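You operate a simulated robot arm through the tools that you are given. There is no shell and no other tool. Be economical: measure what you need, move in short steps, check, and stop when the job is done.

You are at the controls of a simulated robot arm. One attempt, no reset.

## Task
Set rate, volume and PEEP on ventilator one from the blue card, then start it.
Fine: accept each value; leave the other settings; it runs with no alarm.

The check looks at the end state, three seconds after you hand in, the way a careful person would. Anything else that was tipped, shoved, dropped, spilled or broken makes it a failure.

## Robot
A 7-joint arm with a three-finger gripper, on a carriage that runs on a rail from [-4, -1502] to [3, 978] (x, y) and turns from -129 to 203 degrees about z. Base frame: it is fixed where the carriage stands at the start and does not move with it; the origin is on the floor, on the carriage's upright axis, x ahead of it, y to its left, z up. Readings come in mm, degrees, newtons and seconds.
With the tool pointing down near the work surface it reaches from about 180 to 420 mm from the robot's upright axis, wherever it stands. Its first joint turns from -115.0 to 115.0 degrees. Places, roughly: air valve [900, 700, 1400]; blue settings card [1000, 1300, 1400]; breaker of ventilator one [700, 300, 800]; dock latch [700, 1000, 900]; filter latch of ventilator one [400, 100, 800]; green inhale filter (6x6x9 cm) [400, 0, 700]; green resistor [1000, 1000, 1000]; grey test lung [750, 1250, 750]; heater switch [600, 700, 900]; orange inhale filter [1000, 1250, 1250]; orange resistor [1000, 1000, 1000]; oxygen valve [900, 600, 1400]; plain end of the long blue hose (4x4x7 cm) [700, 900, 1000]; plain end of the long white hose (4x4x7 cm) [700, 900, 1000]; plain end of the short blue hose (4x4x7 cm) [500, 900, 700]; plain end of the short white hose (4x4x7 cm) [500, 700, 700]. Payload 2.69 kg.
Tool frame: the origin (TCP) lies between the finger pads and is the grasp point; the fingertips stand 30 mm ahead of it; z points along the fingers, y is the line along which they close. The gripper opens to 128 mm. The gripper's body begins 117 mm behind the TCP.
Orientation is that of the tool frame in the base frame, as [roll, pitch, yaw] about the fixed x, y, z axes, in that order (R = Rz(yaw) Ry(pitch) Rx(roll)). With the fingers straight down and closing along the base's y, the tool's x points along the base's -x, its y along +y and its z along -z.

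## Interface
- The arm moves only by the tool apply_moves. Its argument "plan" is one flat list of numbers, 7 for each row, row after row: the turn, a rotation vector about the tool's x, y, z in degrees, then the shift along the tool's x, y, z in mm, then the finger opening in mm, from 0 to 128. In form: [ax, ay, az, dx, dy, dz, grip, ax, ay, az, dx, dy, dz, grip, ...]. A call has 1 to 10 rows; each row shifts and turns the commanded pose from where the row before left it, along the tool's axes as they then stand. Each row takes 0.2 s and may step no farther than 50 mm and 8.6 degrees from the row before; otherwise, or with a gripper value out of range, the whole call is refused. A pose out of reach is approached as far as the arm can. The call stops where the force on the tool passes 40 N (or 10 N more than at its start, if that is more) or the arm is blocked; 0.2 s more then pass. Each finger halts on what it meets, pressing with about 22 N; the grip force reading is that of the motor and also rises with nothing between the fingers. The clock runs only during rows and for 0.2 s after the last one: add rows that do not move to give the fingers time. The reply holds the time, the measured pose of the TCP, the force on the tool along the base axes, the opening and the grip force, in the units named above and with some noise, with the torque about the TCP (base axes, N m) and any sound that the robot's microphone picked up.
- Cameras (640 x 400 px; columns grow to the right, rows downward): "scene" is now at [14.5, 157.9, 1701.2]; the picture's right is [-0.26, -0.97, 0.00], its down [-0.78, 0.21, -0.60] and it looks along [0.58, -0.15, -0.80] (base axes); focal length 248 px, centre (320, 200). "wrist" rides on the gripper at [58, 54, -131] in the tool frame; the picture's right is [-0.68, 0.74, 0.00], its down [-0.62, -0.57, -0.55] and it looks along [-0.40, -0.37, 0.84] (tool axes); focal length 234 px, centre (320, 200). There is no depth. A picture from a camera that has moved, and an enlarged one, comes with that camera's place and axes in the base frame and with its lens. The place of the scene camera against the robot may be out by one fixed shift of up to 12 mm in any direction.
- capture(camera): a new picture of that camera. No time passes.
- lift_body(by): slides the trunk up (or, below 0, down) by that many mm; the arm and the scene camera ride with it, the base frame stays. It gives what a move gives, with no picture.
- base_move(legs): drives the robot by 1 to 6 legs, each [ahead, left, turn to the left] in mm, mm and degrees, along the robot's own axes; the way and the turn of a leg run together, so that a leg with both is an arc; at most 1500 mm and 180 degrees a leg. The arm and the cameras ride along, it lands a little off, and it stops where it bumps. It keeps to its track: a leg is cut to what the track allows. It gives what a move gives.
- aim_head(pan, tilt): turns the head with the scene camera to pan (to the left, within 155 degrees either way) and tilt (down, from -29 to 69), counted from straight ahead of the robot. It gives what a move gives.
- zoom(camera, box): a new picture of the part [left, top, right, bottom] of that camera's present view, enlarged. No time passes.
- close_job(): hands the job in; it is judged then, once.

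Work in short steps. Places have to be worked out from the pictures, the camera data and where the tool is seen: move nearer, look again, correct. Check each grasp and each placing, and mend what went wrong. You have 120 turns and 98 pictures in all, those below and enlarged ones among them. Open the gripper and draw the arm clear of the work before you hand the job in, unless the task says otherwise; then end with one line.

The tools are called after "Request:" by a JSON object that holds its "api" and its "payload". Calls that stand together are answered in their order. apply_moves: Moves the arm, as the interface text tells. Its arguments: {"type":"object","properties":{"plan":{"type":"array","items":{"type":"number"}}},"required":["plan"]} The other tools are called the same way: lift_body (by) slides the trunk up or down; base_move (legs) drives the base; aim_head (pan, tilt) turns the head that bears the scene camera; capture (camera) takes a picture; zoom (camera, box) takes an enlarged picture of a part of a camera's view; close_job () hands the job in.

At the start:

```text
time_s: 0.0
tcp_pos: [406.1, 134.5, 1329.3]
ee_rot: [180.0, 0.0, 180.0]
force: [0.2, -0.6, 0.3]
wrist_torque: [-0.02, 0.01, 0.01]
grip_width: 128.1
grasp_force: 0.0
trunk travel left (down, up): [-875.0, 115.0]
robot x, y, heading: [0.3, -1.9, -0.3]
head pan, tilt: [-14.9, 53.4]
```

scene: 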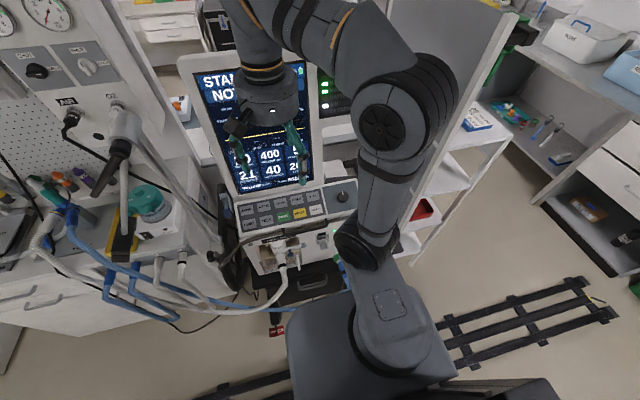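
wrist: 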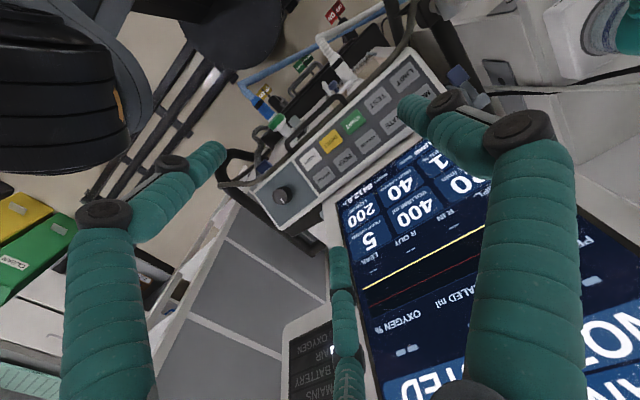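

The arm partly hides the ventilator panel. First I look toward the blue card at about [1000,1300,1400].

Request:
{"api": "aim_head", "payload": {"pan": 49, "tilt": 12}}

Request:
{"api": "capture", "payload": {"camera": "scene"}}

```text
time_s: 1.3
tcp_pos: [405.3, 133.7, 1329.2]
ee_rot: [179.9, -0.1, 179.9]
force: [-1.0, 0.1, 0.9]
wrist_torque: [0.0, 0.0, 0.01]
grip_width: 128.1
grasp_force: 0.0
trunk travel left (down, up): [-875.0, 115.0]
robot x, y, heading: [-1.7, 1.8, -0.0]
head pan, tilt: [49.0, 12.0]
```

```text
95 pictures are left
camera scene: at [4.4, 247.2, 1764.2], right [0.75, -0.66, 0.0], down [-0.14, -0.16, -0.98], along [0.64, 0.74, -0.21], focal length 248 px, centre (320, 200)
```

scene: 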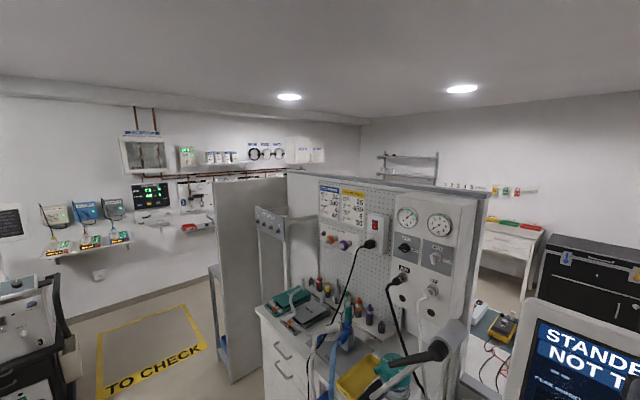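

The blue card is next to a yellow one on the pegboard; I zoom in on it.

Request:
{"api": "zoom", "payload": {"camera": "scene", "box": [310, 175, 374, 235]}}

Request:
{"api": "zoom", "payload": {"camera": "scene", "box": [314, 178, 346, 222]}}

```text
6.67 times, centred on (342, 205) of scene
camera zoom: at [4.4, 247.2, 1764.2], right [0.75, -0.66, 0.0], down [-0.14, -0.16, -0.98], along [0.64, 0.74, -0.21], focal length 1654 px, centre (173, 167)
```

zoom: 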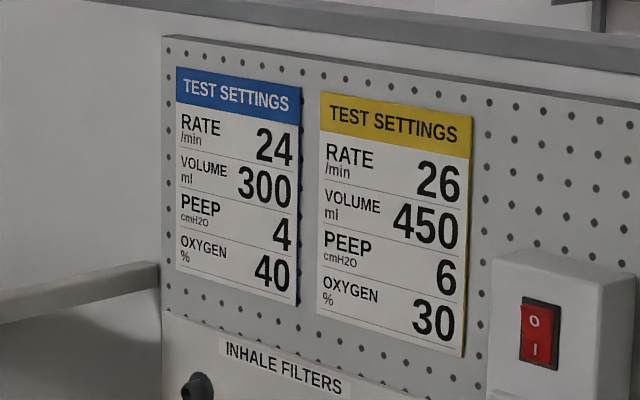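

```text
9.09 times, centred on (330, 200) of scene
camera zoom: at [4.4, 247.2, 1764.2], right [0.75, -0.66, 0.0], down [-0.14, -0.16, -0.98], along [0.64, 0.74, -0.21], focal length 2255 px, centre (229, 200)
```

zoom: 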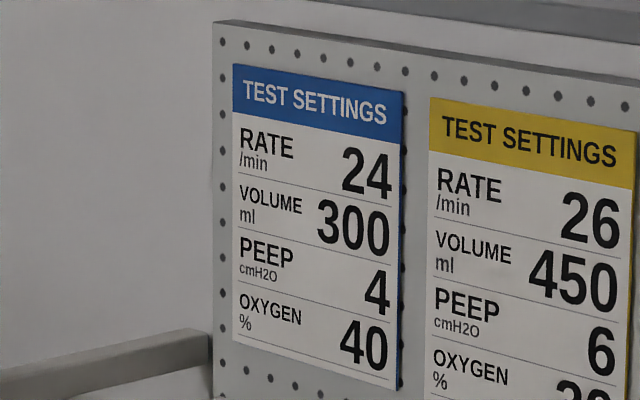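

Blue card: rate 24, volume 300, PEEP 4. Now I look back at the ventilator.

Request:
{"api": "aim_head", "payload": {"pan": -5, "tilt": 45}}

Request:
{"api": "capture", "payload": {"camera": "scene"}}

Request:
{"api": "zoom", "payload": {"camera": "wrist", "box": [230, 40, 490, 240]}}

```text
time_s: 2.6
tcp_pos: [404.9, 136.2, 1329.4]
ee_rot: [180.0, -0.1, 180.0]
force: [-0.5, -0.3, 0.5]
wrist_torque: [0.02, -0.03, 0.02]
grip_width: 128.0
grasp_force: 0.1
trunk travel left (down, up): [-875.0, 115.0]
robot x, y, heading: [-0.5, -0.2, 0.1]
head pan, tilt: [-5.0, 45.0]
```

```text
92 pictures are left
camera scene: at [24.2, 169.9, 1712.6], right [-0.09, -1.0, 0.0], down [-0.7, 0.06, -0.71], along [0.7, -0.06, -0.71], focal length 248 px, centre (320, 200)
```

scene: 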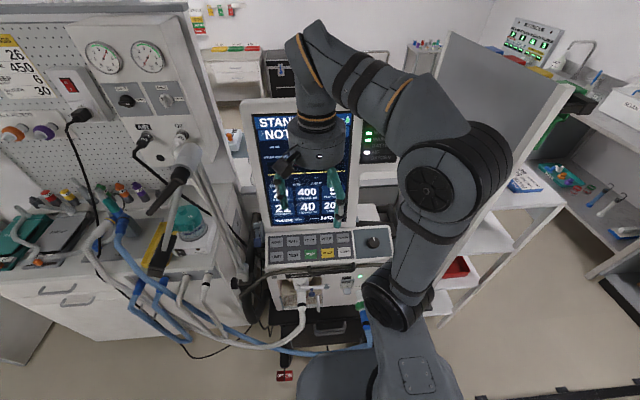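

```text
2.00 times, centred on (360, 140) of wrist
camera zoom: at [347.9, 188.5, 1461.0], right [0.68, 0.74, 0.0], down [0.62, -0.57, 0.55], along [0.4, -0.37, -0.84], focal length 468 px, centre (240, 320)
```

zoom: 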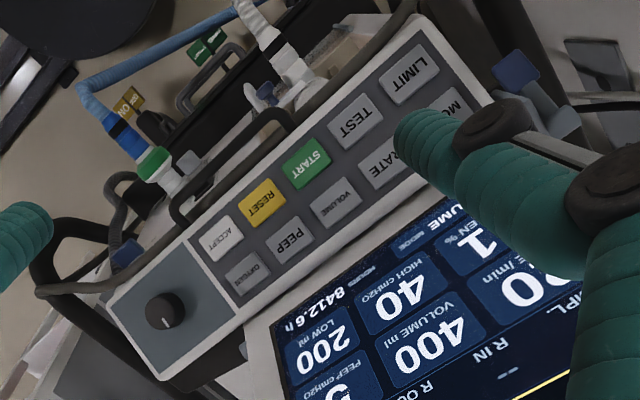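

Keys and knob are visible. I zoom on the screen, the keys, and the labels.

Request:
{"api": "zoom", "payload": {"camera": "scene", "box": [240, 95, 400, 195]}}

Request:
{"api": "zoom", "payload": {"camera": "scene", "box": [240, 180, 400, 280]}}

Request:
{"api": "zoom", "payload": {"camera": "scene", "box": [240, 265, 400, 385]}}

```text
4.00 times, centred on (320, 145) of scene
camera zoom: at [24.2, 169.9, 1712.6], right [-0.09, -1.0, 0.0], down [-0.7, 0.06, -0.71], along [0.7, -0.06, -0.71], focal length 992 px, centre (320, 420)
```

zoom: 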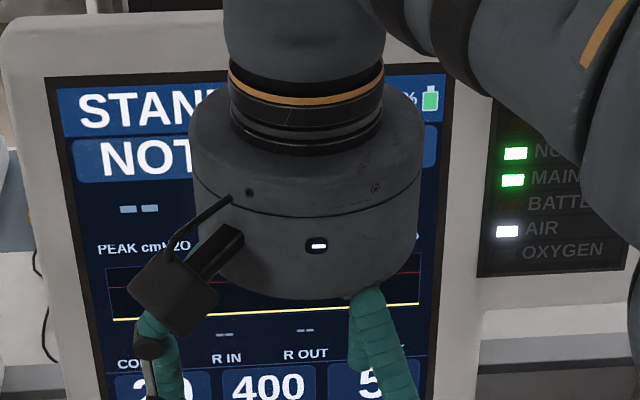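

```text
4.00 times, centred on (320, 230) of scene
camera zoom: at [24.2, 169.9, 1712.6], right [-0.09, -1.0, 0.0], down [-0.7, 0.06, -0.71], along [0.7, -0.06, -0.71], focal length 992 px, centre (320, 80)
```

zoom: 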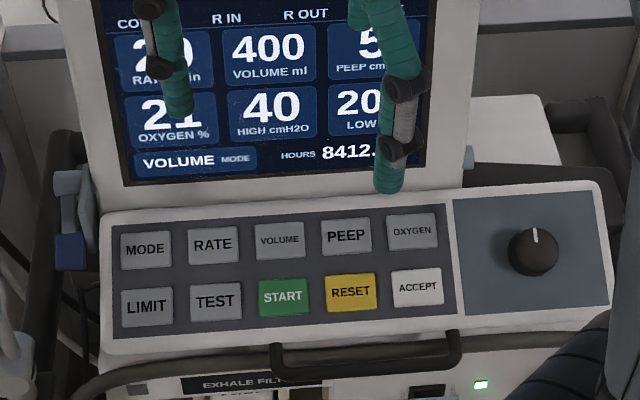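

```text
3.33 times, centred on (320, 325) of scene
camera zoom: at [24.2, 169.9, 1712.6], right [-0.09, -1.0, 0.0], down [-0.7, 0.06, -0.71], along [0.7, -0.06, -0.71], focal length 827 px, centre (320, -217)
```

zoom: 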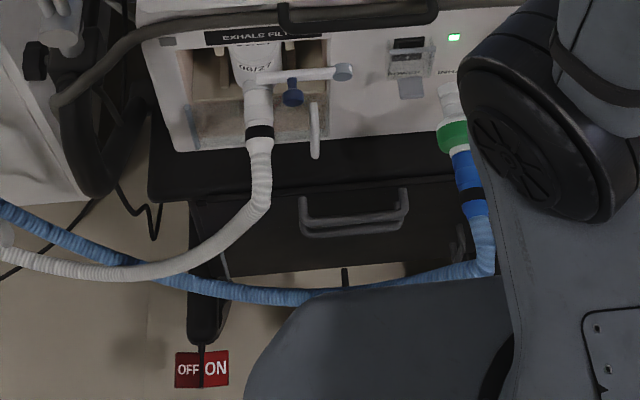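

Estimated positions: lower key row at about x 478, z 1000, and upper row at about x 519, z 1020. Keys run from y≈270 (LIMIT) to y≈37 (ACCEPT), spaced about 58. The knob is near [490,-53,1021] and the panel tilts about 26°. I shift the base left, tilt the tool, and close the fingers.

Request:
{"api": "base_move", "payload": {"legs": [[0, 80, 0]]}}

Request:
{"api": "apply_moves", "payload": {"plan": [0, -6.5, 0, 0, 0, 0, 60, 0, -6.5, 0, 0, 0, 0, 20, 0, -6.5, 0, 0, 0, 0, 0, 0, -6.5, 0, 0, 0, 0, 0, 0, 0, 0, 0, 0, 30, 0, 0, 0, 0, 0, 0, 30, 0, 0, 0, 0, 0, 0, 0, 0, 0, 0, 0, 0, 0, 0, 0]}}

Request:
{"api": "capture", "payload": {"camera": "wrist"}}

Request:
{"api": "capture", "payload": {"camera": "scene"}}

```text
time_s: 3.6
tcp_pos: [406.5, 213.2, 1329.8]
ee_rot: [-180.0, -0.1, 179.9]
force: [0.1, 0.5, -0.3]
wrist_torque: [-0.05, 0.0, -0.02]
grip_width: 128.0
grasp_force: 0.1
trunk travel left (down, up): [-875.0, 115.0]
robot x, y, heading: [-0.0, 81.9, -0.2]
head pan, tilt: [-5.0, 45.0]
```

```text
time_s: 5.4
tcp_pos: [431.2, 212.1, 1274.7]
ee_rot: [179.9, 26.0, 179.9]
force: [0.4, -0.4, -0.2]
wrist_torque: [0.04, 0.0, 0.02]
grip_width: 2.6
grasp_force: 1.8
trunk travel left (down, up): [-875.0, 115.0]
robot x, y, heading: [-0.4, 80.3, -0.0]
head pan, tilt: [-5.0, 45.0]
```

```text
87 pictures are left
camera wrist: at [322.0, 267.9, 1367.4], right [0.61, 0.74, 0.3], down [0.31, -0.57, 0.76], along [0.73, -0.37, -0.57], focal length 234 px, centre (320, 200)
```

wrist: 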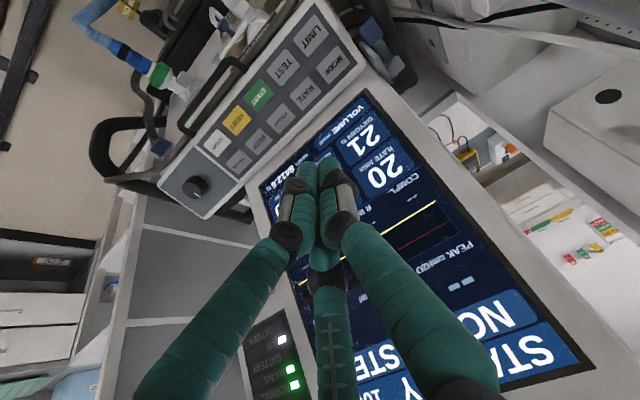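

```text
86 pictures are left
camera scene: at [24.7, 248.8, 1712.6], right [-0.09, -1.0, 0.0], down [-0.7, 0.06, -0.71], along [0.7, -0.06, -0.71], focal length 248 px, centre (320, 200)
```

scene: 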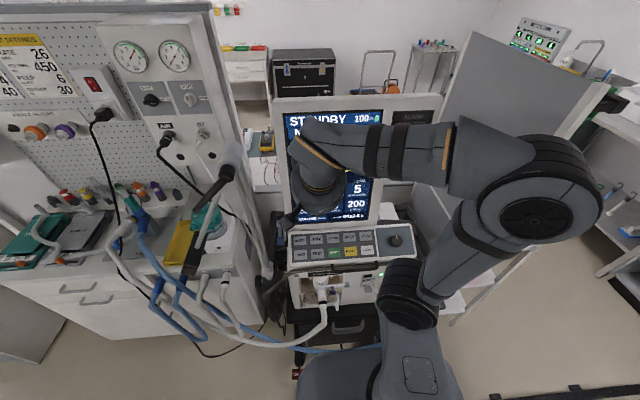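

The keys are fully visible from the wrist; I zoom to fix key positions.

Request:
{"api": "zoom", "payload": {"camera": "wrist", "box": [160, 0, 368, 220]}}

Request:
{"api": "zoom", "payload": {"camera": "scene", "box": [270, 90, 430, 280]}}

```text
1.82 times, centred on (264, 110) of wrist
camera zoom: at [322.0, 267.9, 1367.4], right [0.61, 0.74, 0.3], down [0.31, -0.57, 0.76], along [0.73, -0.37, -0.57], focal length 426 px, centre (422, 364)
```

zoom: 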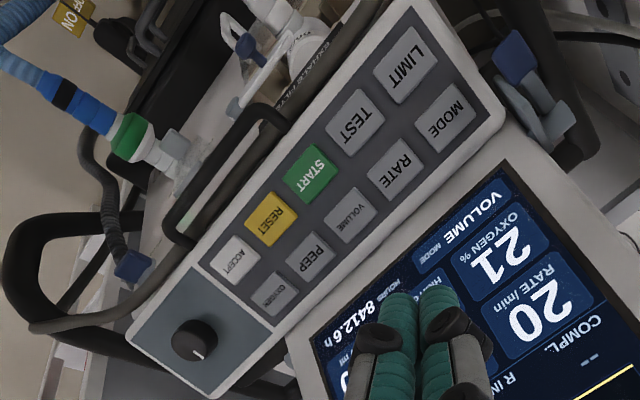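

```text
2.11 times, centred on (350, 185) of scene
camera zoom: at [24.7, 248.8, 1712.6], right [-0.09, -1.0, 0.0], down [-0.7, 0.06, -0.71], along [0.7, -0.06, -0.71], focal length 522 px, centre (257, 232)
```

zoom: 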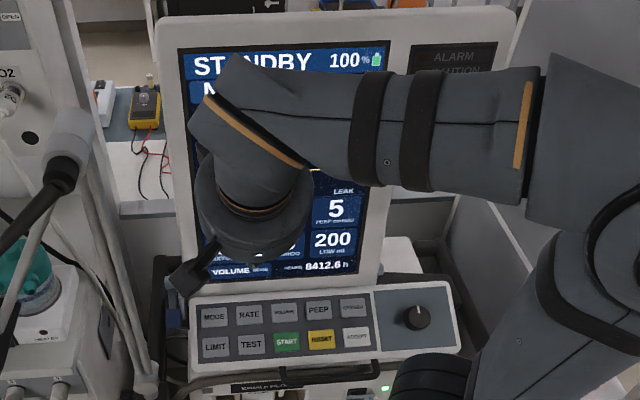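

Refined positions: RATE ≈ (524,209,1022), VOLUME ≈ (524,152,1022), PEEP ≈ (522,97,1022), START ≈ (479,154,1003), ACCEPT ≈ (480,40,1003). I move to hover 40 mm off RATE.

Request:
{"api": "apply_moves", "payload": {"plan": [0, 0, 0, 5.8, -0.4, 39.4, 0, 0, 0, 0, 5.8, -0.4, 39.4, 0, 0, 0, 0, 5.8, -0.4, 39.4, 0, 0, 0, 0, 5.8, -0.4, 39.4, 0, 0, 0, 0, 5.8, -0.4, 39.4, 0, 0, 0, 0, 0, 0, 0, 0]}}

Request:
{"api": "capture", "payload": {"camera": "wrist"}}

Request:
{"api": "capture", "payload": {"camera": "scene"}}

```text
time_s: 6.8
tcp_pos: [490.4, 212.2, 1086.6]
ee_rot: [179.9, 26.0, 179.8]
force: [-0.2, 0.7, -0.4]
wrist_torque: [-0.03, -0.06, 0.03]
grip_width: 1.9
grasp_force: 21.5
trunk travel left (down, up): [-875.0, 115.0]
robot x, y, heading: [-0.5, 77.2, -0.1]
head pan, tilt: [-5.0, 45.0]
```

```text
83 pictures are left
camera wrist: at [381.4, 266.1, 1180.0], right [0.61, 0.74, 0.3], down [0.31, -0.57, 0.76], along [0.73, -0.37, -0.57], focal length 234 px, centre (320, 200)
```

wrist: 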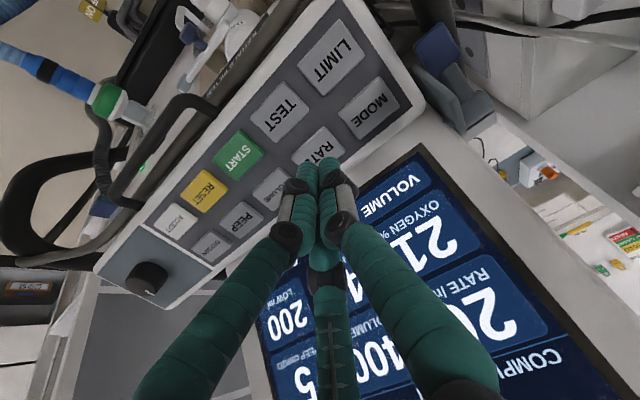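

```text
82 pictures are left
camera scene: at [22.9, 248.8, 1712.6], right [-0.09, -1.0, 0.0], down [-0.7, 0.06, -0.71], along [0.71, -0.06, -0.71], focal length 248 px, centre (320, 200)
```

scene: 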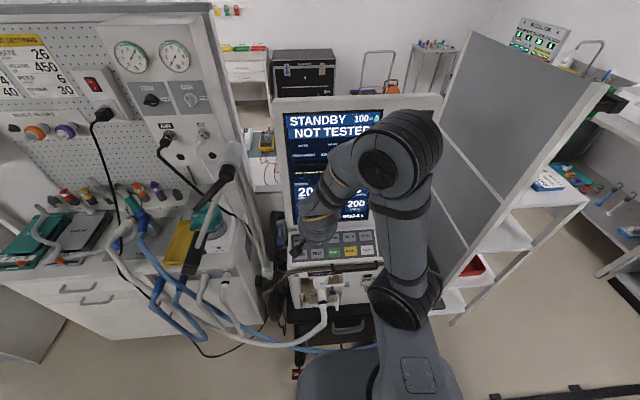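

Aligned over RATE. I advance 34 mm then small steps, watching force.

Request:
{"api": "apply_moves", "payload": {"plan": [0, 0, 0, 0, 0, 20, 0, 0, 0, 0, 0, 0, 14, 0, 0, 0, 0, 0, 0, 2, 0, 0, 0, 0, 0, 0, 2, 0]}}

Request:
{"api": "zoom", "payload": {"camera": "wrist", "box": [160, 60, 480, 260]}}

```text
time_s: 7.8
tcp_pos: [508.7, 210.4, 1051.6]
ee_rot: [179.9, 26.0, 179.8]
force: [-0.6, -0.3, 0.3]
wrist_torque: [-0.02, -0.04, -0.01]
grip_width: 2.2
grasp_force: 21.8
trunk travel left (down, up): [-875.0, 115.0]
robot x, y, heading: [1.1, 78.4, 0.1]
head pan, tilt: [-5.0, 45.0]
```

```text
2.00 times, centred on (320, 160) of wrist
camera zoom: at [399.5, 265.6, 1144.5], right [0.61, 0.74, 0.3], down [0.31, -0.57, 0.76], along [0.73, -0.37, -0.57], focal length 468 px, centre (320, 280)
```

zoom: 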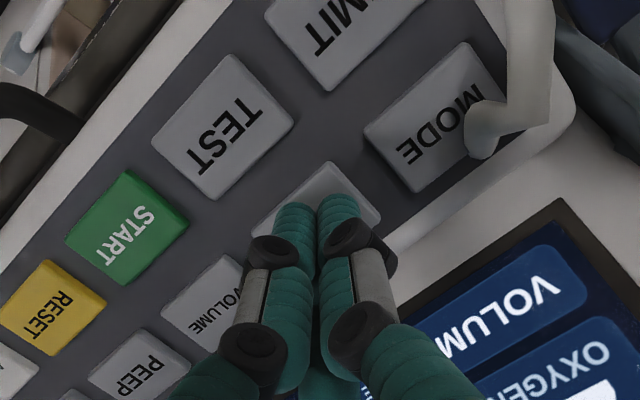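

Fingertips are over the RATE key, not yet touching. I continue in small steps.

Request:
{"api": "apply_moves", "payload": {"plan": [0, 0, 0, 0, 0, 2, 0, 0, 0, 0, 0, 0, 2, 0, 0, 0, 0, 0, 0, 2, 0]}}

```text
time_s: 8.6
tcp_pos: [509.5, 211.6, 1048.1]
ee_rot: [179.7, 26.2, 179.8]
force: [-1.5, 0.4, 15.7]
wrist_torque: [-0.09, -0.33, 0.05]
grip_width: 6.1
grasp_force: 22.1
trunk travel left (down, up): [-875.0, 115.0]
robot x, y, heading: [2.4, 81.9, 0.2]
head pan, tilt: [-5.0, 45.0]
heard: click
```

A click: RATE was pressed. I back off 45 mm and check the screen.

Request:
{"api": "apply_moves", "payload": {"plan": [0, 0, 0, 0, 0, -25, 0, 0, 0, 0, 0, 0, -25, 0]}}

Request:
{"api": "zoom", "payload": {"camera": "scene", "box": [270, 90, 430, 280]}}

```text
time_s: 9.2
tcp_pos: [489.2, 211.5, 1091.0]
ee_rot: [180.0, 26.0, 179.9]
force: [-0.3, -0.5, 0.0]
wrist_torque: [0.01, 0.02, -0.02]
grip_width: 2.0
grasp_force: 21.6
trunk travel left (down, up): [-875.0, 115.0]
robot x, y, heading: [1.3, 81.5, 0.1]
head pan, tilt: [-5.0, 45.0]
```

```text
2.11 times, centred on (350, 185) of scene
camera zoom: at [23.3, 248.6, 1712.5], right [-0.09, -1.0, 0.0], down [-0.7, 0.06, -0.71], along [0.7, -0.06, -0.71], focal length 522 px, centre (257, 232)
```

zoom: 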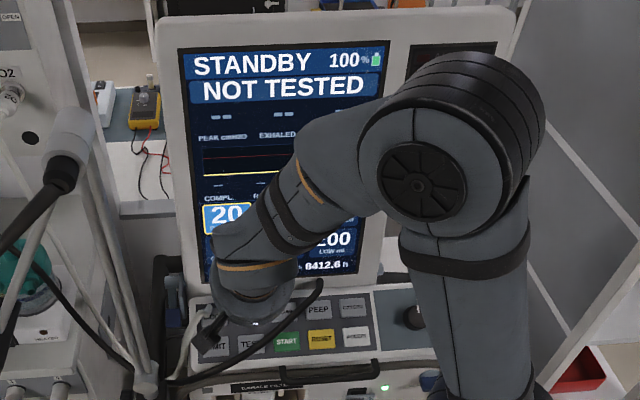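

RATE field is highlighted (20). I move to hover over the knob at about (491,-55) with fingers opened.

Request:
{"api": "apply_moves", "payload": {"plan": [0, 0, 0, 4.3, -44.4, -3.8, 0, 0, 0, 0, 4.3, -44.4, -3.8, 0, 0, 0, 0, 4.3, -44.4, -3.8, 20, 0, 0, 0, 4.3, -44.4, -3.8, 40, 0, 0, 0, 4.3, -44.4, -3.8, 60, 0, 0, 0, 4.3, -44.4, -3.8, 80, 0, 0, 0, 0, 0, 0, 80, 0, 0, 0, 0, 0, 0, 80]}}

Request:
{"api": "capture", "payload": {"camera": "wrist"}}

Request:
{"api": "zoom", "payload": {"camera": "scene", "box": [270, 90, 430, 280]}}

```text
time_s: 11.0
tcp_pos: [454.6, -56.2, 1102.0]
ee_rot: [179.9, 26.0, 179.7]
force: [0.0, -0.5, 0.0]
wrist_torque: [0.04, -0.03, 0.02]
grip_width: 80.0
grasp_force: 0.1
trunk travel left (down, up): [-875.0, 115.0]
robot x, y, heading: [1.1, 80.5, -0.1]
head pan, tilt: [-5.0, 45.0]
```

```text
79 pictures are left
camera wrist: at [345.2, -1.9, 1194.0], right [0.61, 0.73, 0.3], down [0.31, -0.57, 0.76], along [0.73, -0.37, -0.57], focal length 234 px, centre (320, 200)
```

wrist: 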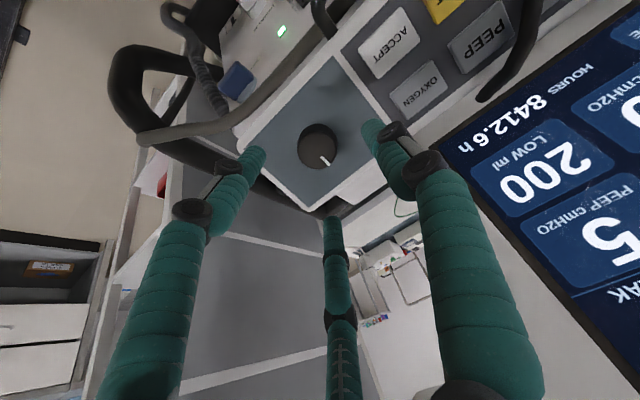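

```text
2.11 times, centred on (350, 185) of scene
camera zoom: at [23.9, 248.0, 1712.7], right [-0.09, -1.0, 0.0], down [-0.7, 0.06, -0.71], along [0.7, -0.06, -0.71], focal length 522 px, centre (257, 232)
```

zoom: 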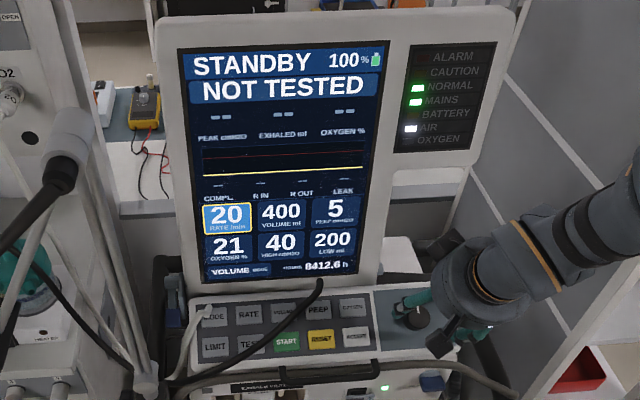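

From here the whole screen is readable. The knob axis is about 2–3 mm off the tool axis; I correct, go down 68 mm, and close on the knob.

Request:
{"api": "apply_moves", "payload": {"plan": [0, 0, 0, 2.5, 2.5, 20, 80, 0, 0, 0, 0, 0, 20, 80, 0, 0, 0, 0, 0, 18, 80, 0, 0, 0, 0, 0, 8, 80]}}

Request:
{"api": "capture", "payload": {"camera": "wrist"}}

```text
time_s: 12.0
tcp_pos: [481.4, -51.5, 1042.0]
ee_rot: [180.0, 26.0, 179.9]
force: [0.2, -0.2, 0.3]
wrist_torque: [-0.02, 0.01, -0.01]
grip_width: 80.2
grasp_force: 0.1
trunk travel left (down, up): [-875.0, 115.0]
robot x, y, heading: [-1.9, 81.3, -0.0]
head pan, tilt: [-5.0, 45.0]
```

```text
77 pictures are left
camera wrist: at [373.0, 1.5, 1134.0], right [0.61, 0.73, 0.3], down [0.31, -0.57, 0.76], along [0.73, -0.37, -0.57], focal length 234 px, centre (320, 200)
```

wrist: 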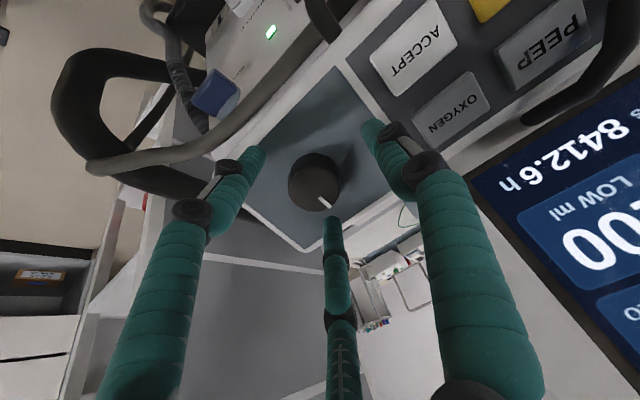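

The tool is centred in x; y is about 3 mm off. I correct, advance 4 mm, and close on the knob.

Request:
{"api": "apply_moves", "payload": {"plan": [0, 0, 0, 0, -3, 4, 80, 0, 0, 0, 0, 0, 0, 60, 0, 0, 0, 0, 0, 0, 45, 0, 0, 0, 0, 0, 0, 30, 0, 0, 0, 0, 0, 0, 30, 0, 0, 0, 0, 0, 0, 30]}}

Request:
{"api": "capture", "payload": {"camera": "wrist"}}

Request:
{"api": "zoom", "payload": {"camera": "scene", "box": [270, 90, 430, 280]}}

```text
time_s: 13.4
tcp_pos: [485.5, -56.6, 1038.7]
ee_rot: [179.8, 26.3, 179.8]
force: [6.8, -8.1, 17.7]
wrist_torque: [-0.48, -0.75, -0.24]
grip_width: 42.8
grasp_force: 9.6
trunk travel left (down, up): [-875.0, 115.0]
robot x, y, heading: [3.2, 77.2, 0.3]
head pan, tilt: [-5.0, 45.0]
```

```text
76 pictures are left
camera wrist: at [375.8, -2.3, 1131.2], right [0.61, 0.73, 0.3], down [0.31, -0.57, 0.76], along [0.73, -0.37, -0.57], focal length 234 px, centre (320, 200)
```

wrist: 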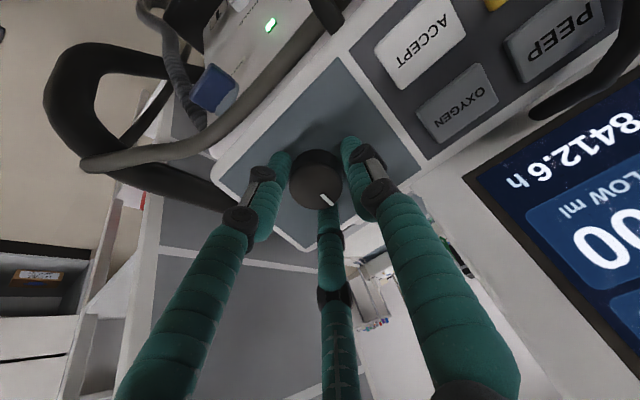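

```text
2.11 times, centred on (350, 185) of scene
camera zoom: at [23.6, 247.6, 1712.9], right [-0.09, -1.0, 0.0], down [-0.7, 0.06, -0.71], along [0.7, -0.06, -0.71], focal length 522 px, centre (257, 232)
```

zoom: 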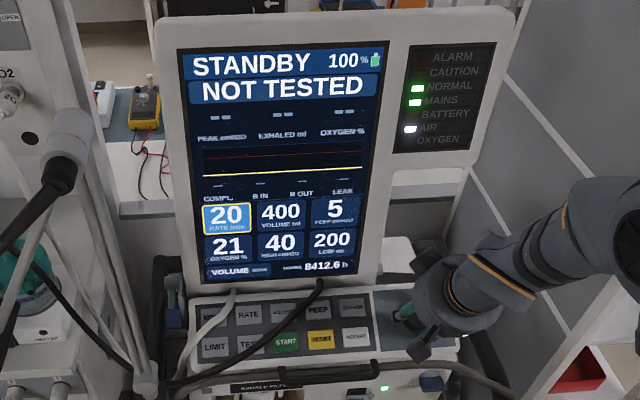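

The grip touches the knob (42.8 mm) with some axial push. I back off 2 mm and turn clockwise by 16° as a trial.

Request:
{"api": "apply_moves", "payload": {"plan": [0, 0, 0, 0, 0, -2.5, 30, 0, 0, 0, 0, 0, 0, 30, 0, 0, 8, 0, 0, 0, 30, 0, 0, 8, 0, 0, 0, 30]}}

Request:
{"api": "zoom", "payload": {"camera": "scene", "box": [270, 90, 430, 280]}}

Request:
{"api": "zoom", "payload": {"camera": "wrist", "box": [220, 100, 420, 260]}}

```text
time_s: 14.4
tcp_pos: [485.6, -54.5, 1039.2]
ee_rot: [172.1, 25.1, 162.1]
force: [11.4, -7.8, 13.5]
wrist_torque: [-0.27, -0.74, 0.05]
grip_width: 43.3
grasp_force: 10.1
trunk travel left (down, up): [-875.0, 115.0]
robot x, y, heading: [0.1, 78.4, -0.0]
head pan, tilt: [-5.0, 45.0]
```

```text
2.11 times, centred on (350, 185) of scene
camera zoom: at [25.4, 247.4, 1712.7], right [-0.09, -1.0, 0.0], down [-0.7, 0.06, -0.71], along [0.7, -0.06, -0.71], focal length 522 px, centre (257, 232)
```

zoom: 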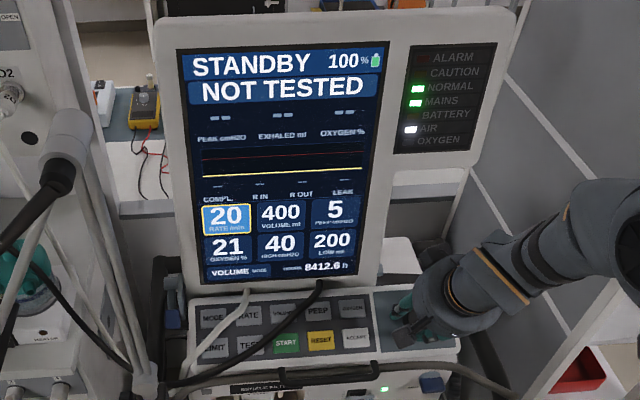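

```text
2.50 times, centred on (320, 180) of wrist
camera zoom: at [391.1, 12.7, 1139.7], right [0.77, 0.52, 0.38], down [0.15, -0.72, 0.68], along [0.63, -0.47, -0.63], focal length 585 px, centre (320, 250)
```

zoom: 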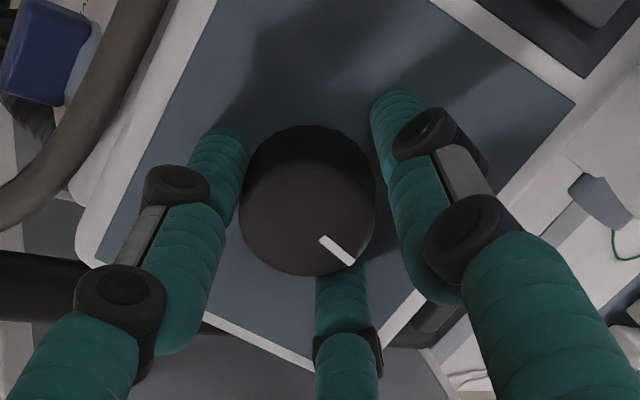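

The knob's pointer seems to have turned with the grip, but no value change yet. Forces say the knob centre is slightly toward +x, -y; I recentre, back off a bit and turn 16° more.

Request:
{"api": "apply_moves", "payload": {"plan": [0, 0, 0, -2, -1.8, -3, 30, 0, 0, 0, 0, 0, 0, 30, 0, 0, 8, 0, 0, 0, 30, 0, 0, 8, 0, 0, 0, 30]}}

Request:
{"api": "zoom", "payload": {"camera": "scene", "box": [270, 90, 430, 280]}}

Request:
{"api": "zoom", "payload": {"camera": "wrist", "box": [220, 100, 420, 260]}}

```text
time_s: 15.4
tcp_pos: [482.4, -59.2, 1040.0]
ee_rot: [165.7, 21.4, 144.9]
force: [4.3, -6.6, 0.5]
wrist_torque: [-0.07, -0.23, 0.0]
grip_width: 39.0
grasp_force: 21.8
trunk travel left (down, up): [-875.0, 115.0]
robot x, y, heading: [4.1, 81.6, 0.0]
head pan, tilt: [-5.0, 45.0]
```

```text
2.11 times, centred on (350, 185) of scene
camera zoom: at [26.2, 247.0, 1712.6], right [-0.09, -1.0, 0.0], down [-0.71, 0.06, -0.71], along [0.7, -0.06, -0.71], focal length 522 px, centre (257, 232)
```

zoom: 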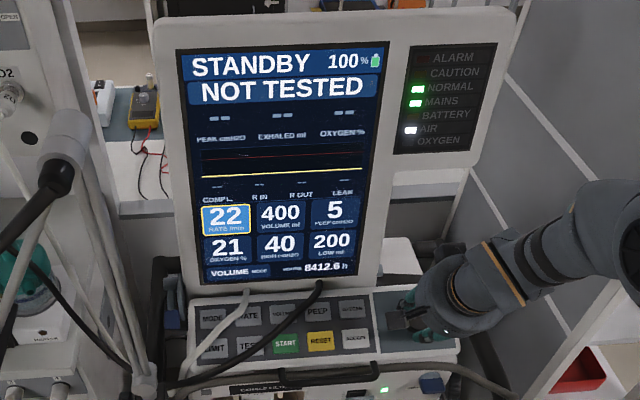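

```text
2.50 times, centred on (320, 180) of wrist
camera zoom: at [408.6, 17.9, 1149.4], right [0.87, 0.26, 0.42], down [-0.04, -0.81, 0.59], along [0.49, -0.53, -0.69], focal length 585 px, centre (320, 250)
```

zoom: 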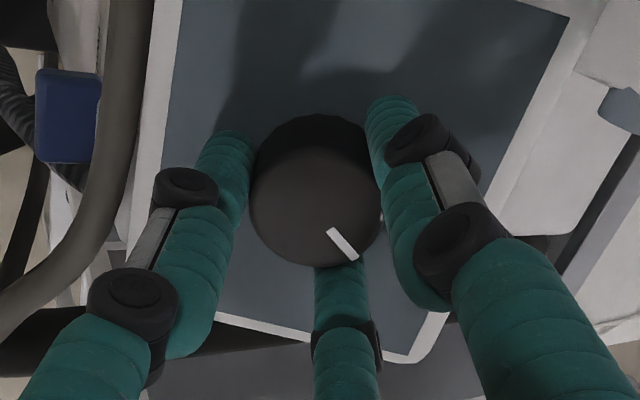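

Rate reads 22; the grip is good now (39 mm, low axial force). I turn another 12° and check.

Request:
{"api": "apply_moves", "payload": {"plan": [0, 0, 6, 0, 0, 0, 30, 0, 0, 6, 0, 0, 0, 30]}}

Request:
{"api": "zoom", "payload": {"camera": "scene", "box": [310, 160, 390, 240]}}

```text
time_s: 16.0
tcp_pos: [483.5, -60.5, 1039.0]
ee_rot: [161.4, 18.1, 132.7]
force: [-0.2, -10.4, -0.8]
wrist_torque: [-0.28, 0.0, -0.1]
grip_width: 39.0
grasp_force: 22.3
trunk travel left (down, up): [-875.0, 115.0]
robot x, y, heading: [0.2, 78.3, 0.0]
head pan, tilt: [-5.0, 45.0]
```

```text
5.00 times, centred on (350, 200) of scene
camera zoom: at [25.9, 246.2, 1712.7], right [-0.09, -1.0, 0.0], down [-0.7, 0.06, -0.71], along [0.7, -0.06, -0.71], focal length 1240 px, centre (170, 200)
```

zoom: 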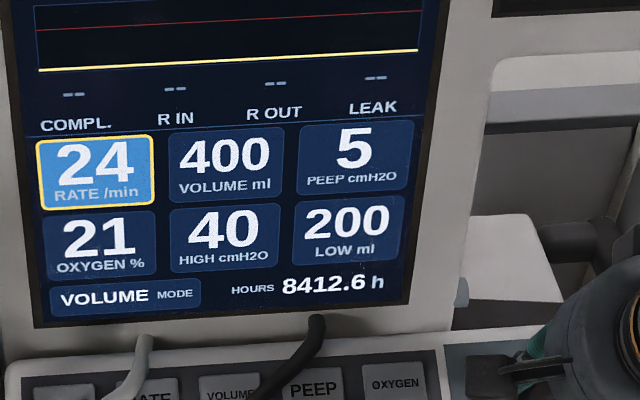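

Rate reads 24. I release, retreat, unwind the wrist, and verify the value is unchanged.

Request:
{"api": "apply_moves", "payload": {"plan": [0, 0, 0, 0, 0, 0, 45, 0, 0, 0, 0, 0, 0, 60, 0, 0, 0, 0, 0, 0, 70, 0, 0, 0, 0, 0, -20, 70, 0, 0, 0, 0, 0, -40, 60, 0, 0, -8.6, 0, 0, 0, 30, 0, 0, -8.6, 0, 0, 0, 0, 0, 0, -8.6, 0, 0, 0, 0, 0, 0, -8.6, 0, 0, 0, 0, 0, 0, -8.6, 0, 0, 0, 0]}}

Request:
{"api": "zoom", "payload": {"camera": "scene", "box": [270, 90, 430, 280]}}

```text
time_s: 18.2
tcp_pos: [456.9, -57.9, 1095.1]
ee_rot: [179.5, 26.0, 179.0]
force: [0.4, -0.8, 0.0]
wrist_torque: [0.03, 0.01, -0.01]
grip_width: 2.3
grasp_force: 22.0
trunk travel left (down, up): [-875.0, 115.0]
robot x, y, heading: [-0.9, 75.4, 0.0]
head pan, tilt: [-5.0, 45.0]
```

```text
2.11 times, centred on (350, 185) of scene
camera zoom: at [24.9, 248.9, 1712.5], right [-0.09, -1.0, 0.0], down [-0.7, 0.06, -0.71], along [0.7, -0.06, -0.71], focal length 522 px, centre (257, 232)
```

zoom: 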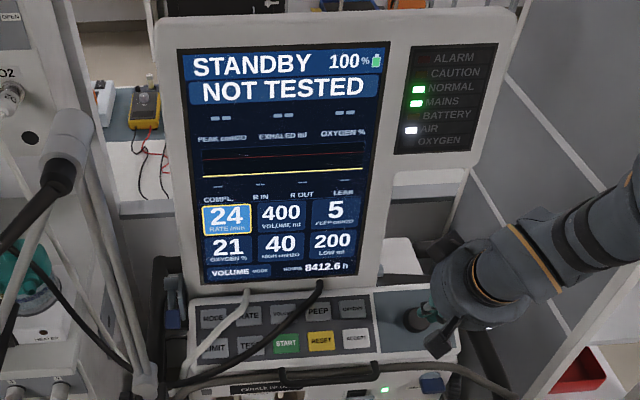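

Still 24. Now press ACCEPT: move to hover over (480,40) and approach.

Request:
{"api": "apply_moves", "payload": {"plan": [0, 0, 0, 10, 49, 0, 0, 0, 0, 0, 10.4, 49, 0, 0, 0, 0, 0, 0, 0, 24, 0, 0, 0, 0, 0, 0, 20, 0, 0, 0, 0, 0, 0, 0, 0]}}

Request:
{"api": "capture", "payload": {"camera": "wrist"}}

```text
time_s: 19.4
tcp_pos: [459.9, 40.3, 1047.9]
ee_rot: [179.4, 26.1, 178.8]
force: [-0.1, 0.3, -0.3]
wrist_torque: [0.01, -0.01, 0.03]
grip_width: 2.3
grasp_force: 22.1
trunk travel left (down, up): [-875.0, 115.0]
robot x, y, heading: [-1.1, 77.5, 0.2]
head pan, tilt: [-5.0, 45.0]
```

```text
68 pictures are left
camera wrist: at [351.4, 96.1, 1140.0], right [0.62, 0.72, 0.3], down [0.3, -0.58, 0.76], along [0.72, -0.38, -0.58], focal length 234 px, centre (320, 200)
```

wrist: 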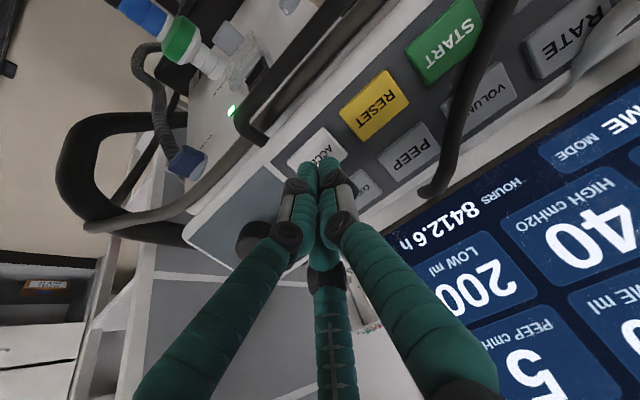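

A black and a white strand now lie over the panel that weren't there at first; I check the scene before pressing.

Request:
{"api": "capture", "payload": {"camera": "scene"}}

Request:
{"api": "zoom", "payload": {"camera": "scene", "box": [200, 180, 400, 320]}}

```text
67 pictures are left
camera scene: at [24.4, 248.3, 1712.6], right [-0.09, -1.0, 0.0], down [-0.7, 0.06, -0.71], along [0.7, -0.06, -0.71], focal length 248 px, centre (320, 200)
```

scene: 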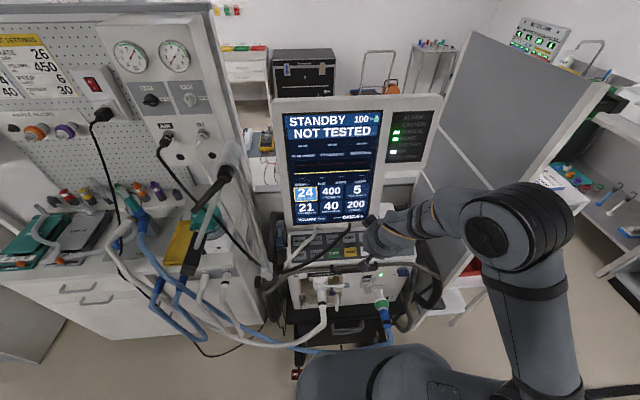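

```text
2.86 times, centred on (300, 250) of scene
camera zoom: at [24.4, 248.3, 1712.6], right [-0.09, -1.0, 0.0], down [-0.7, 0.06, -0.71], along [0.7, -0.06, -0.71], focal length 709 px, centre (377, 57)
```

zoom: 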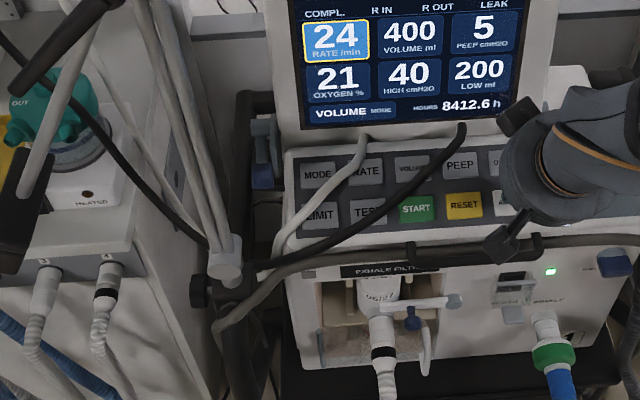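

I look closer at the hose ends from the wrist camera.

Request:
{"api": "zoom", "payload": {"camera": "wrist", "box": [380, 0, 640, 220]}}

Request:
{"api": "zoom", "payload": {"camera": "scene", "box": [130, 110, 300, 320]}}

```text
1.82 times, centred on (510, 110) of wrist
camera zoom: at [351.4, 96.1, 1140.0], right [0.62, 0.72, 0.3], down [0.3, -0.58, 0.76], along [0.72, -0.38, -0.58], focal length 426 px, centre (-26, 364)
```

zoom: 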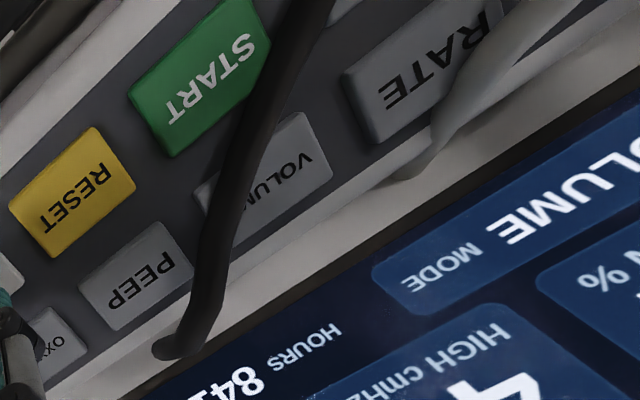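

```text
1.90 times, centred on (215, 215) of scene
camera zoom: at [24.4, 248.3, 1712.6], right [-0.09, -1.0, 0.0], down [-0.7, 0.06, -0.71], along [0.7, -0.06, -0.71], focal length 473 px, centre (520, 171)
```

zoom: 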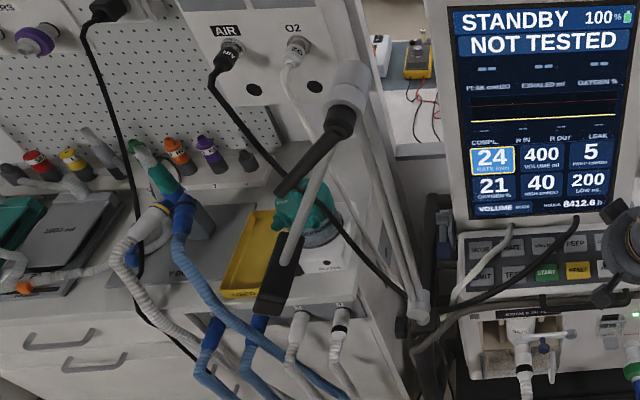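

The hoses are the air and oxygen supply lines entering the ventilator behind its panel. They have drifted on their own and AIR is still lit, so I'll stay clear of them. The tip is centred on ACCEPT; I press.

Request:
{"api": "apply_moves", "payload": {"plan": [0, 0, 0, 0, 0, 18, 0, 0, 0, 0, 0, 0, 2, 0, 0, 0, 0, 0, 0, 2, 0, 0, 0, 0, 0, 0, 2, 0]}}

```text
time_s: 20.4
tcp_pos: [469.3, 54.7, 1027.5]
ee_rot: [179.3, 26.3, -179.3]
force: [-6.1, -7.7, 16.3]
wrist_torque: [-0.26, -0.19, -0.21]
grip_width: 6.0
grasp_force: 22.1
trunk travel left (down, up): [-875.0, 115.0]
robot x, y, heading: [2.9, 78.7, 0.1]
head pan, tilt: [-5.0, 45.0]
heard: click
```

A click, but y reads 54.7 rather than 40; I look before continuing.

Request:
{"api": "capture", "payload": {"camera": "wrist"}}

Request:
{"api": "capture", "payload": {"camera": "scene"}}

```text
63 pictures are left
camera wrist: at [359.0, 105.0, 1120.1], right [0.59, 0.74, 0.31], down [0.32, -0.57, 0.76], along [0.74, -0.35, -0.57], focal length 234 px, centre (320, 200)
```

wrist: 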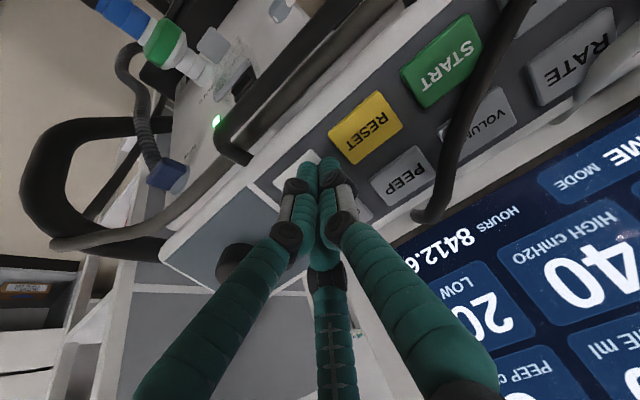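

```text
62 pictures are left
camera scene: at [21.1, 247.1, 1712.3], right [-0.09, -1.0, 0.0], down [-0.7, 0.06, -0.71], along [0.71, -0.06, -0.71], focal length 248 px, centre (320, 200)
```

scene: 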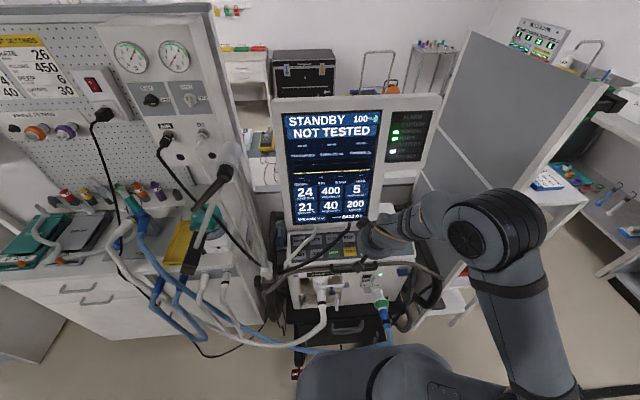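

Rate is accepted (24, highlight gone). I retreat and hover over VOLUME, aiming at its left side away from the black hose.

Request:
{"api": "apply_moves", "payload": {"plan": [0, 0, 0, 0, 0, -50, 0, 0, 0, 0, 0, 0, -50, 0, 0, 0, 0, -15, 39, 5, 0, 0, 0, 0, -15, 39, 5, 0, 0, 0, 0, -15.4, 40, 8, 0, 0, 0, 0, 0, 0, 0, 0]}}

Request:
{"api": "capture", "payload": {"camera": "wrist"}}

```text
time_s: 21.8
tcp_pos: [477.1, 156.9, 1120.0]
ee_rot: [179.4, 26.1, 178.7]
force: [0.1, -0.8, 0.1]
wrist_torque: [0.03, -0.05, 0.04]
grip_width: 2.1
grasp_force: 22.3
trunk travel left (down, up): [-875.0, 115.0]
robot x, y, heading: [3.4, 80.1, 0.2]
head pan, tilt: [-5.0, 45.0]
```

```text
61 pictures are left
camera wrist: at [367.3, 212.0, 1214.0], right [0.62, 0.72, 0.3], down [0.3, -0.58, 0.76], along [0.72, -0.38, -0.58], focal length 234 px, centre (320, 200)
```

wrist: 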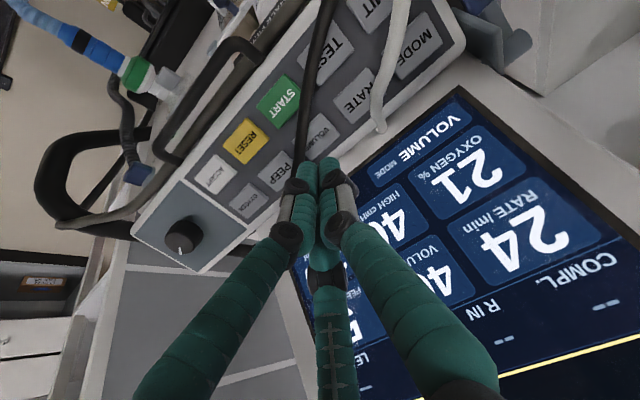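

I check the hose relative to the gripper from the scene camera.

Request:
{"api": "zoom", "payload": {"camera": "scene", "box": [230, 170, 400, 300]}}

Request:
{"api": "zoom", "payload": {"camera": "wrist", "box": [230, 0, 450, 220]}}

```text
3.08 times, centred on (315, 235) of scene
camera zoom: at [22.4, 247.0, 1712.8], right [-0.09, -1.0, 0.0], down [-0.7, 0.06, -0.71], along [0.71, -0.06, -0.71], focal length 763 px, centre (335, 92)
```

zoom: 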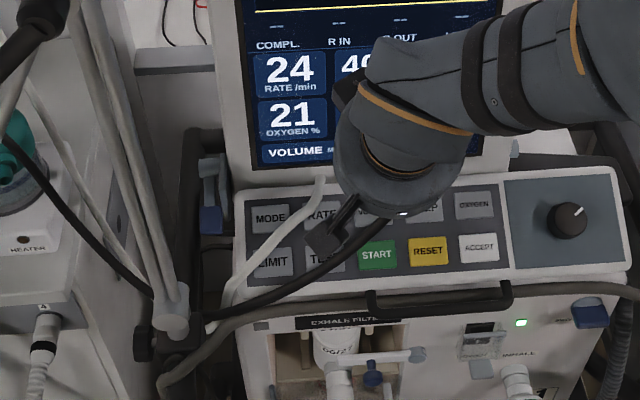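

```text
1.82 times, centred on (340, 110) of wrist
camera zoom: at [367.3, 212.0, 1214.0], right [0.62, 0.72, 0.3], down [0.3, -0.58, 0.76], along [0.72, -0.38, -0.58], focal length 426 px, centre (284, 364)
```

zoom: 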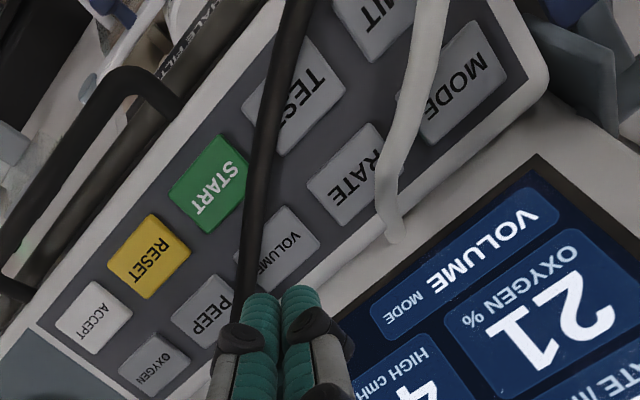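

The hose rests on the panel across VOLUME's right edge. I aim slightly left of key centre and descend 58 mm, then look.

Request:
{"api": "apply_moves", "payload": {"plan": [0, 0, 0, 0, 1, 30, 0, 0, 0, 0, 0, 0, 28, 0, 0, 0, 0, 0, 0, 0, 0]}}

Request:
{"api": "zoom", "payload": {"camera": "wrist", "box": [230, 40, 450, 220]}}

```text
time_s: 22.6
tcp_pos: [502.7, 158.6, 1067.3]
ee_rot: [179.3, 26.0, 178.7]
force: [0.5, -0.3, 0.8]
wrist_torque: [-0.03, 0.01, -0.04]
grip_width: 2.2
grasp_force: 21.5
trunk travel left (down, up): [-875.0, 115.0]
robot x, y, heading: [-0.4, 78.6, 0.1]
head pan, tilt: [-5.0, 45.0]
```

```text
2.22 times, centred on (340, 130) of wrist
camera zoom: at [393.8, 214.4, 1160.6], right [0.62, 0.72, 0.3], down [0.3, -0.58, 0.76], along [0.72, -0.38, -0.58], focal length 520 px, centre (276, 356)
```

zoom: 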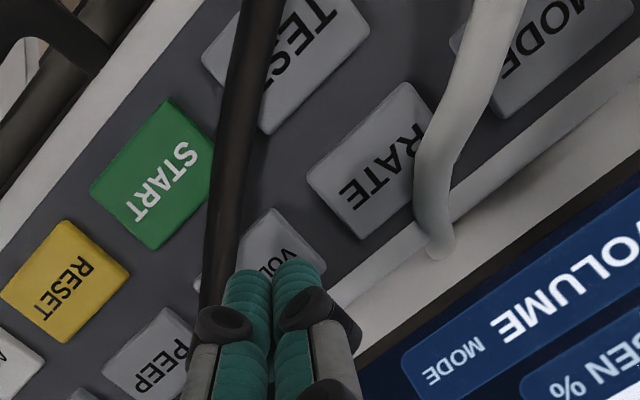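

Tip is above VOLUME's left half, clear of the hose. I press.

Request:
{"api": "apply_moves", "payload": {"plan": [0, 0, 0, 0, 0, 10, 0, 0, 0, 0, 0, 0, 8, 0, 0, 0, 0, 0, 0, 2, 0, 0, 0, 0, 0, 0, 2, 0, 0, 0, 0, 0, 0, 2, 0]}}

```text
time_s: 23.8
tcp_pos: [511.9, 158.0, 1048.4]
ee_rot: [179.4, 26.3, 178.7]
force: [-7.4, -3.6, 13.2]
wrist_torque: [-0.14, -0.08, 0.01]
grip_width: 6.0
grasp_force: 22.3
trunk travel left (down, up): [-875.0, 115.0]
robot x, y, heading: [3.0, 79.7, -0.1]
head pan, tilt: [-5.0, 45.0]
heard: click
```

VOLUME clicked. I retreat and return to hover over the knob.

Request:
{"api": "apply_moves", "payload": {"plan": [0, 0, 0, 0, 0, -50, 0, 0, 0, 0, 0, 0, -50, 0, 0, 0, 0, 5.8, -43.2, 2, 0, 0, 0, 0, 5.8, -43.2, 2, 0, 0, 0, 0, 5.8, -43.2, 2, 0, 0, 0, 0, 5.8, -43.2, 2, 20, 0, 0, 0, 5.8, -43.2, 2, 40, 0, 0, 8.6, 0, 0, 0, 60, 0, 0, 8.6, 0, 0, 0, 70, 0, 0, 8.6, 0, 0, 0, 70]}}

Request:
{"api": "zoom", "payload": {"camera": "scene", "box": [270, 90, 430, 280]}}

Request:
{"api": "capture", "payload": {"camera": "wrist"}}

```text
time_s: 26.0
tcp_pos: [443.6, -55.9, 1113.0]
ee_rot: [167.5, 23.0, 150.4]
force: [-0.6, 0.7, -0.5]
wrist_torque: [-0.02, 0.02, -0.03]
grip_width: 69.9
grasp_force: 0.0
trunk travel left (down, up): [-875.0, 115.0]
robot x, y, heading: [-1.0, 76.9, 0.0]
head pan, tilt: [-5.0, 45.0]
```

```text
2.11 times, centred on (350, 185) of scene
camera zoom: at [24.8, 249.1, 1712.5], right [-0.09, -1.0, 0.0], down [-0.7, 0.06, -0.71], along [0.7, -0.06, -0.71], focal length 522 px, centre (257, 232)
```

zoom: 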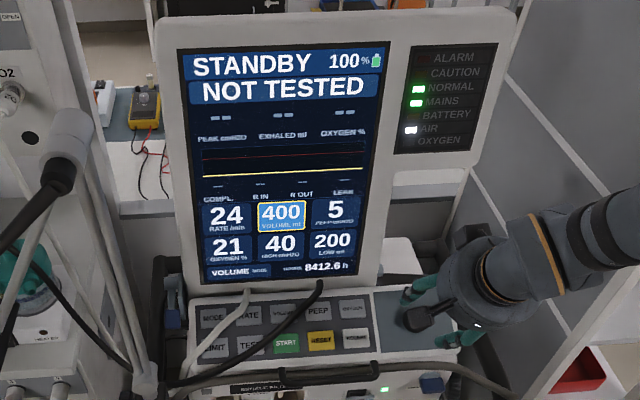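

```text
56 pictures are left
camera wrist: at [362.5, 18.6, 1219.7], right [0.84, 0.35, 0.41], down [0.02, -0.78, 0.62], along [0.54, -0.51, -0.67], focal length 234 px, centre (320, 200)
```

wrist: 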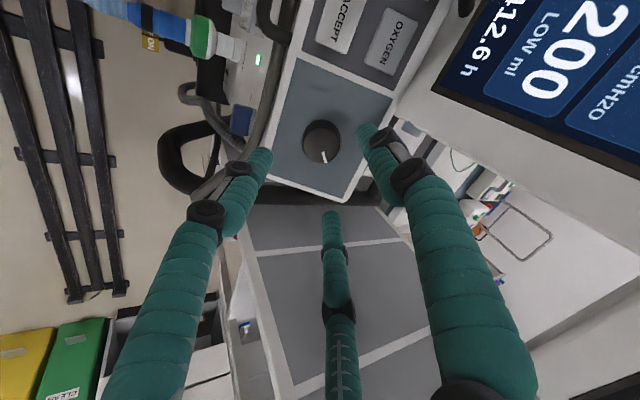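

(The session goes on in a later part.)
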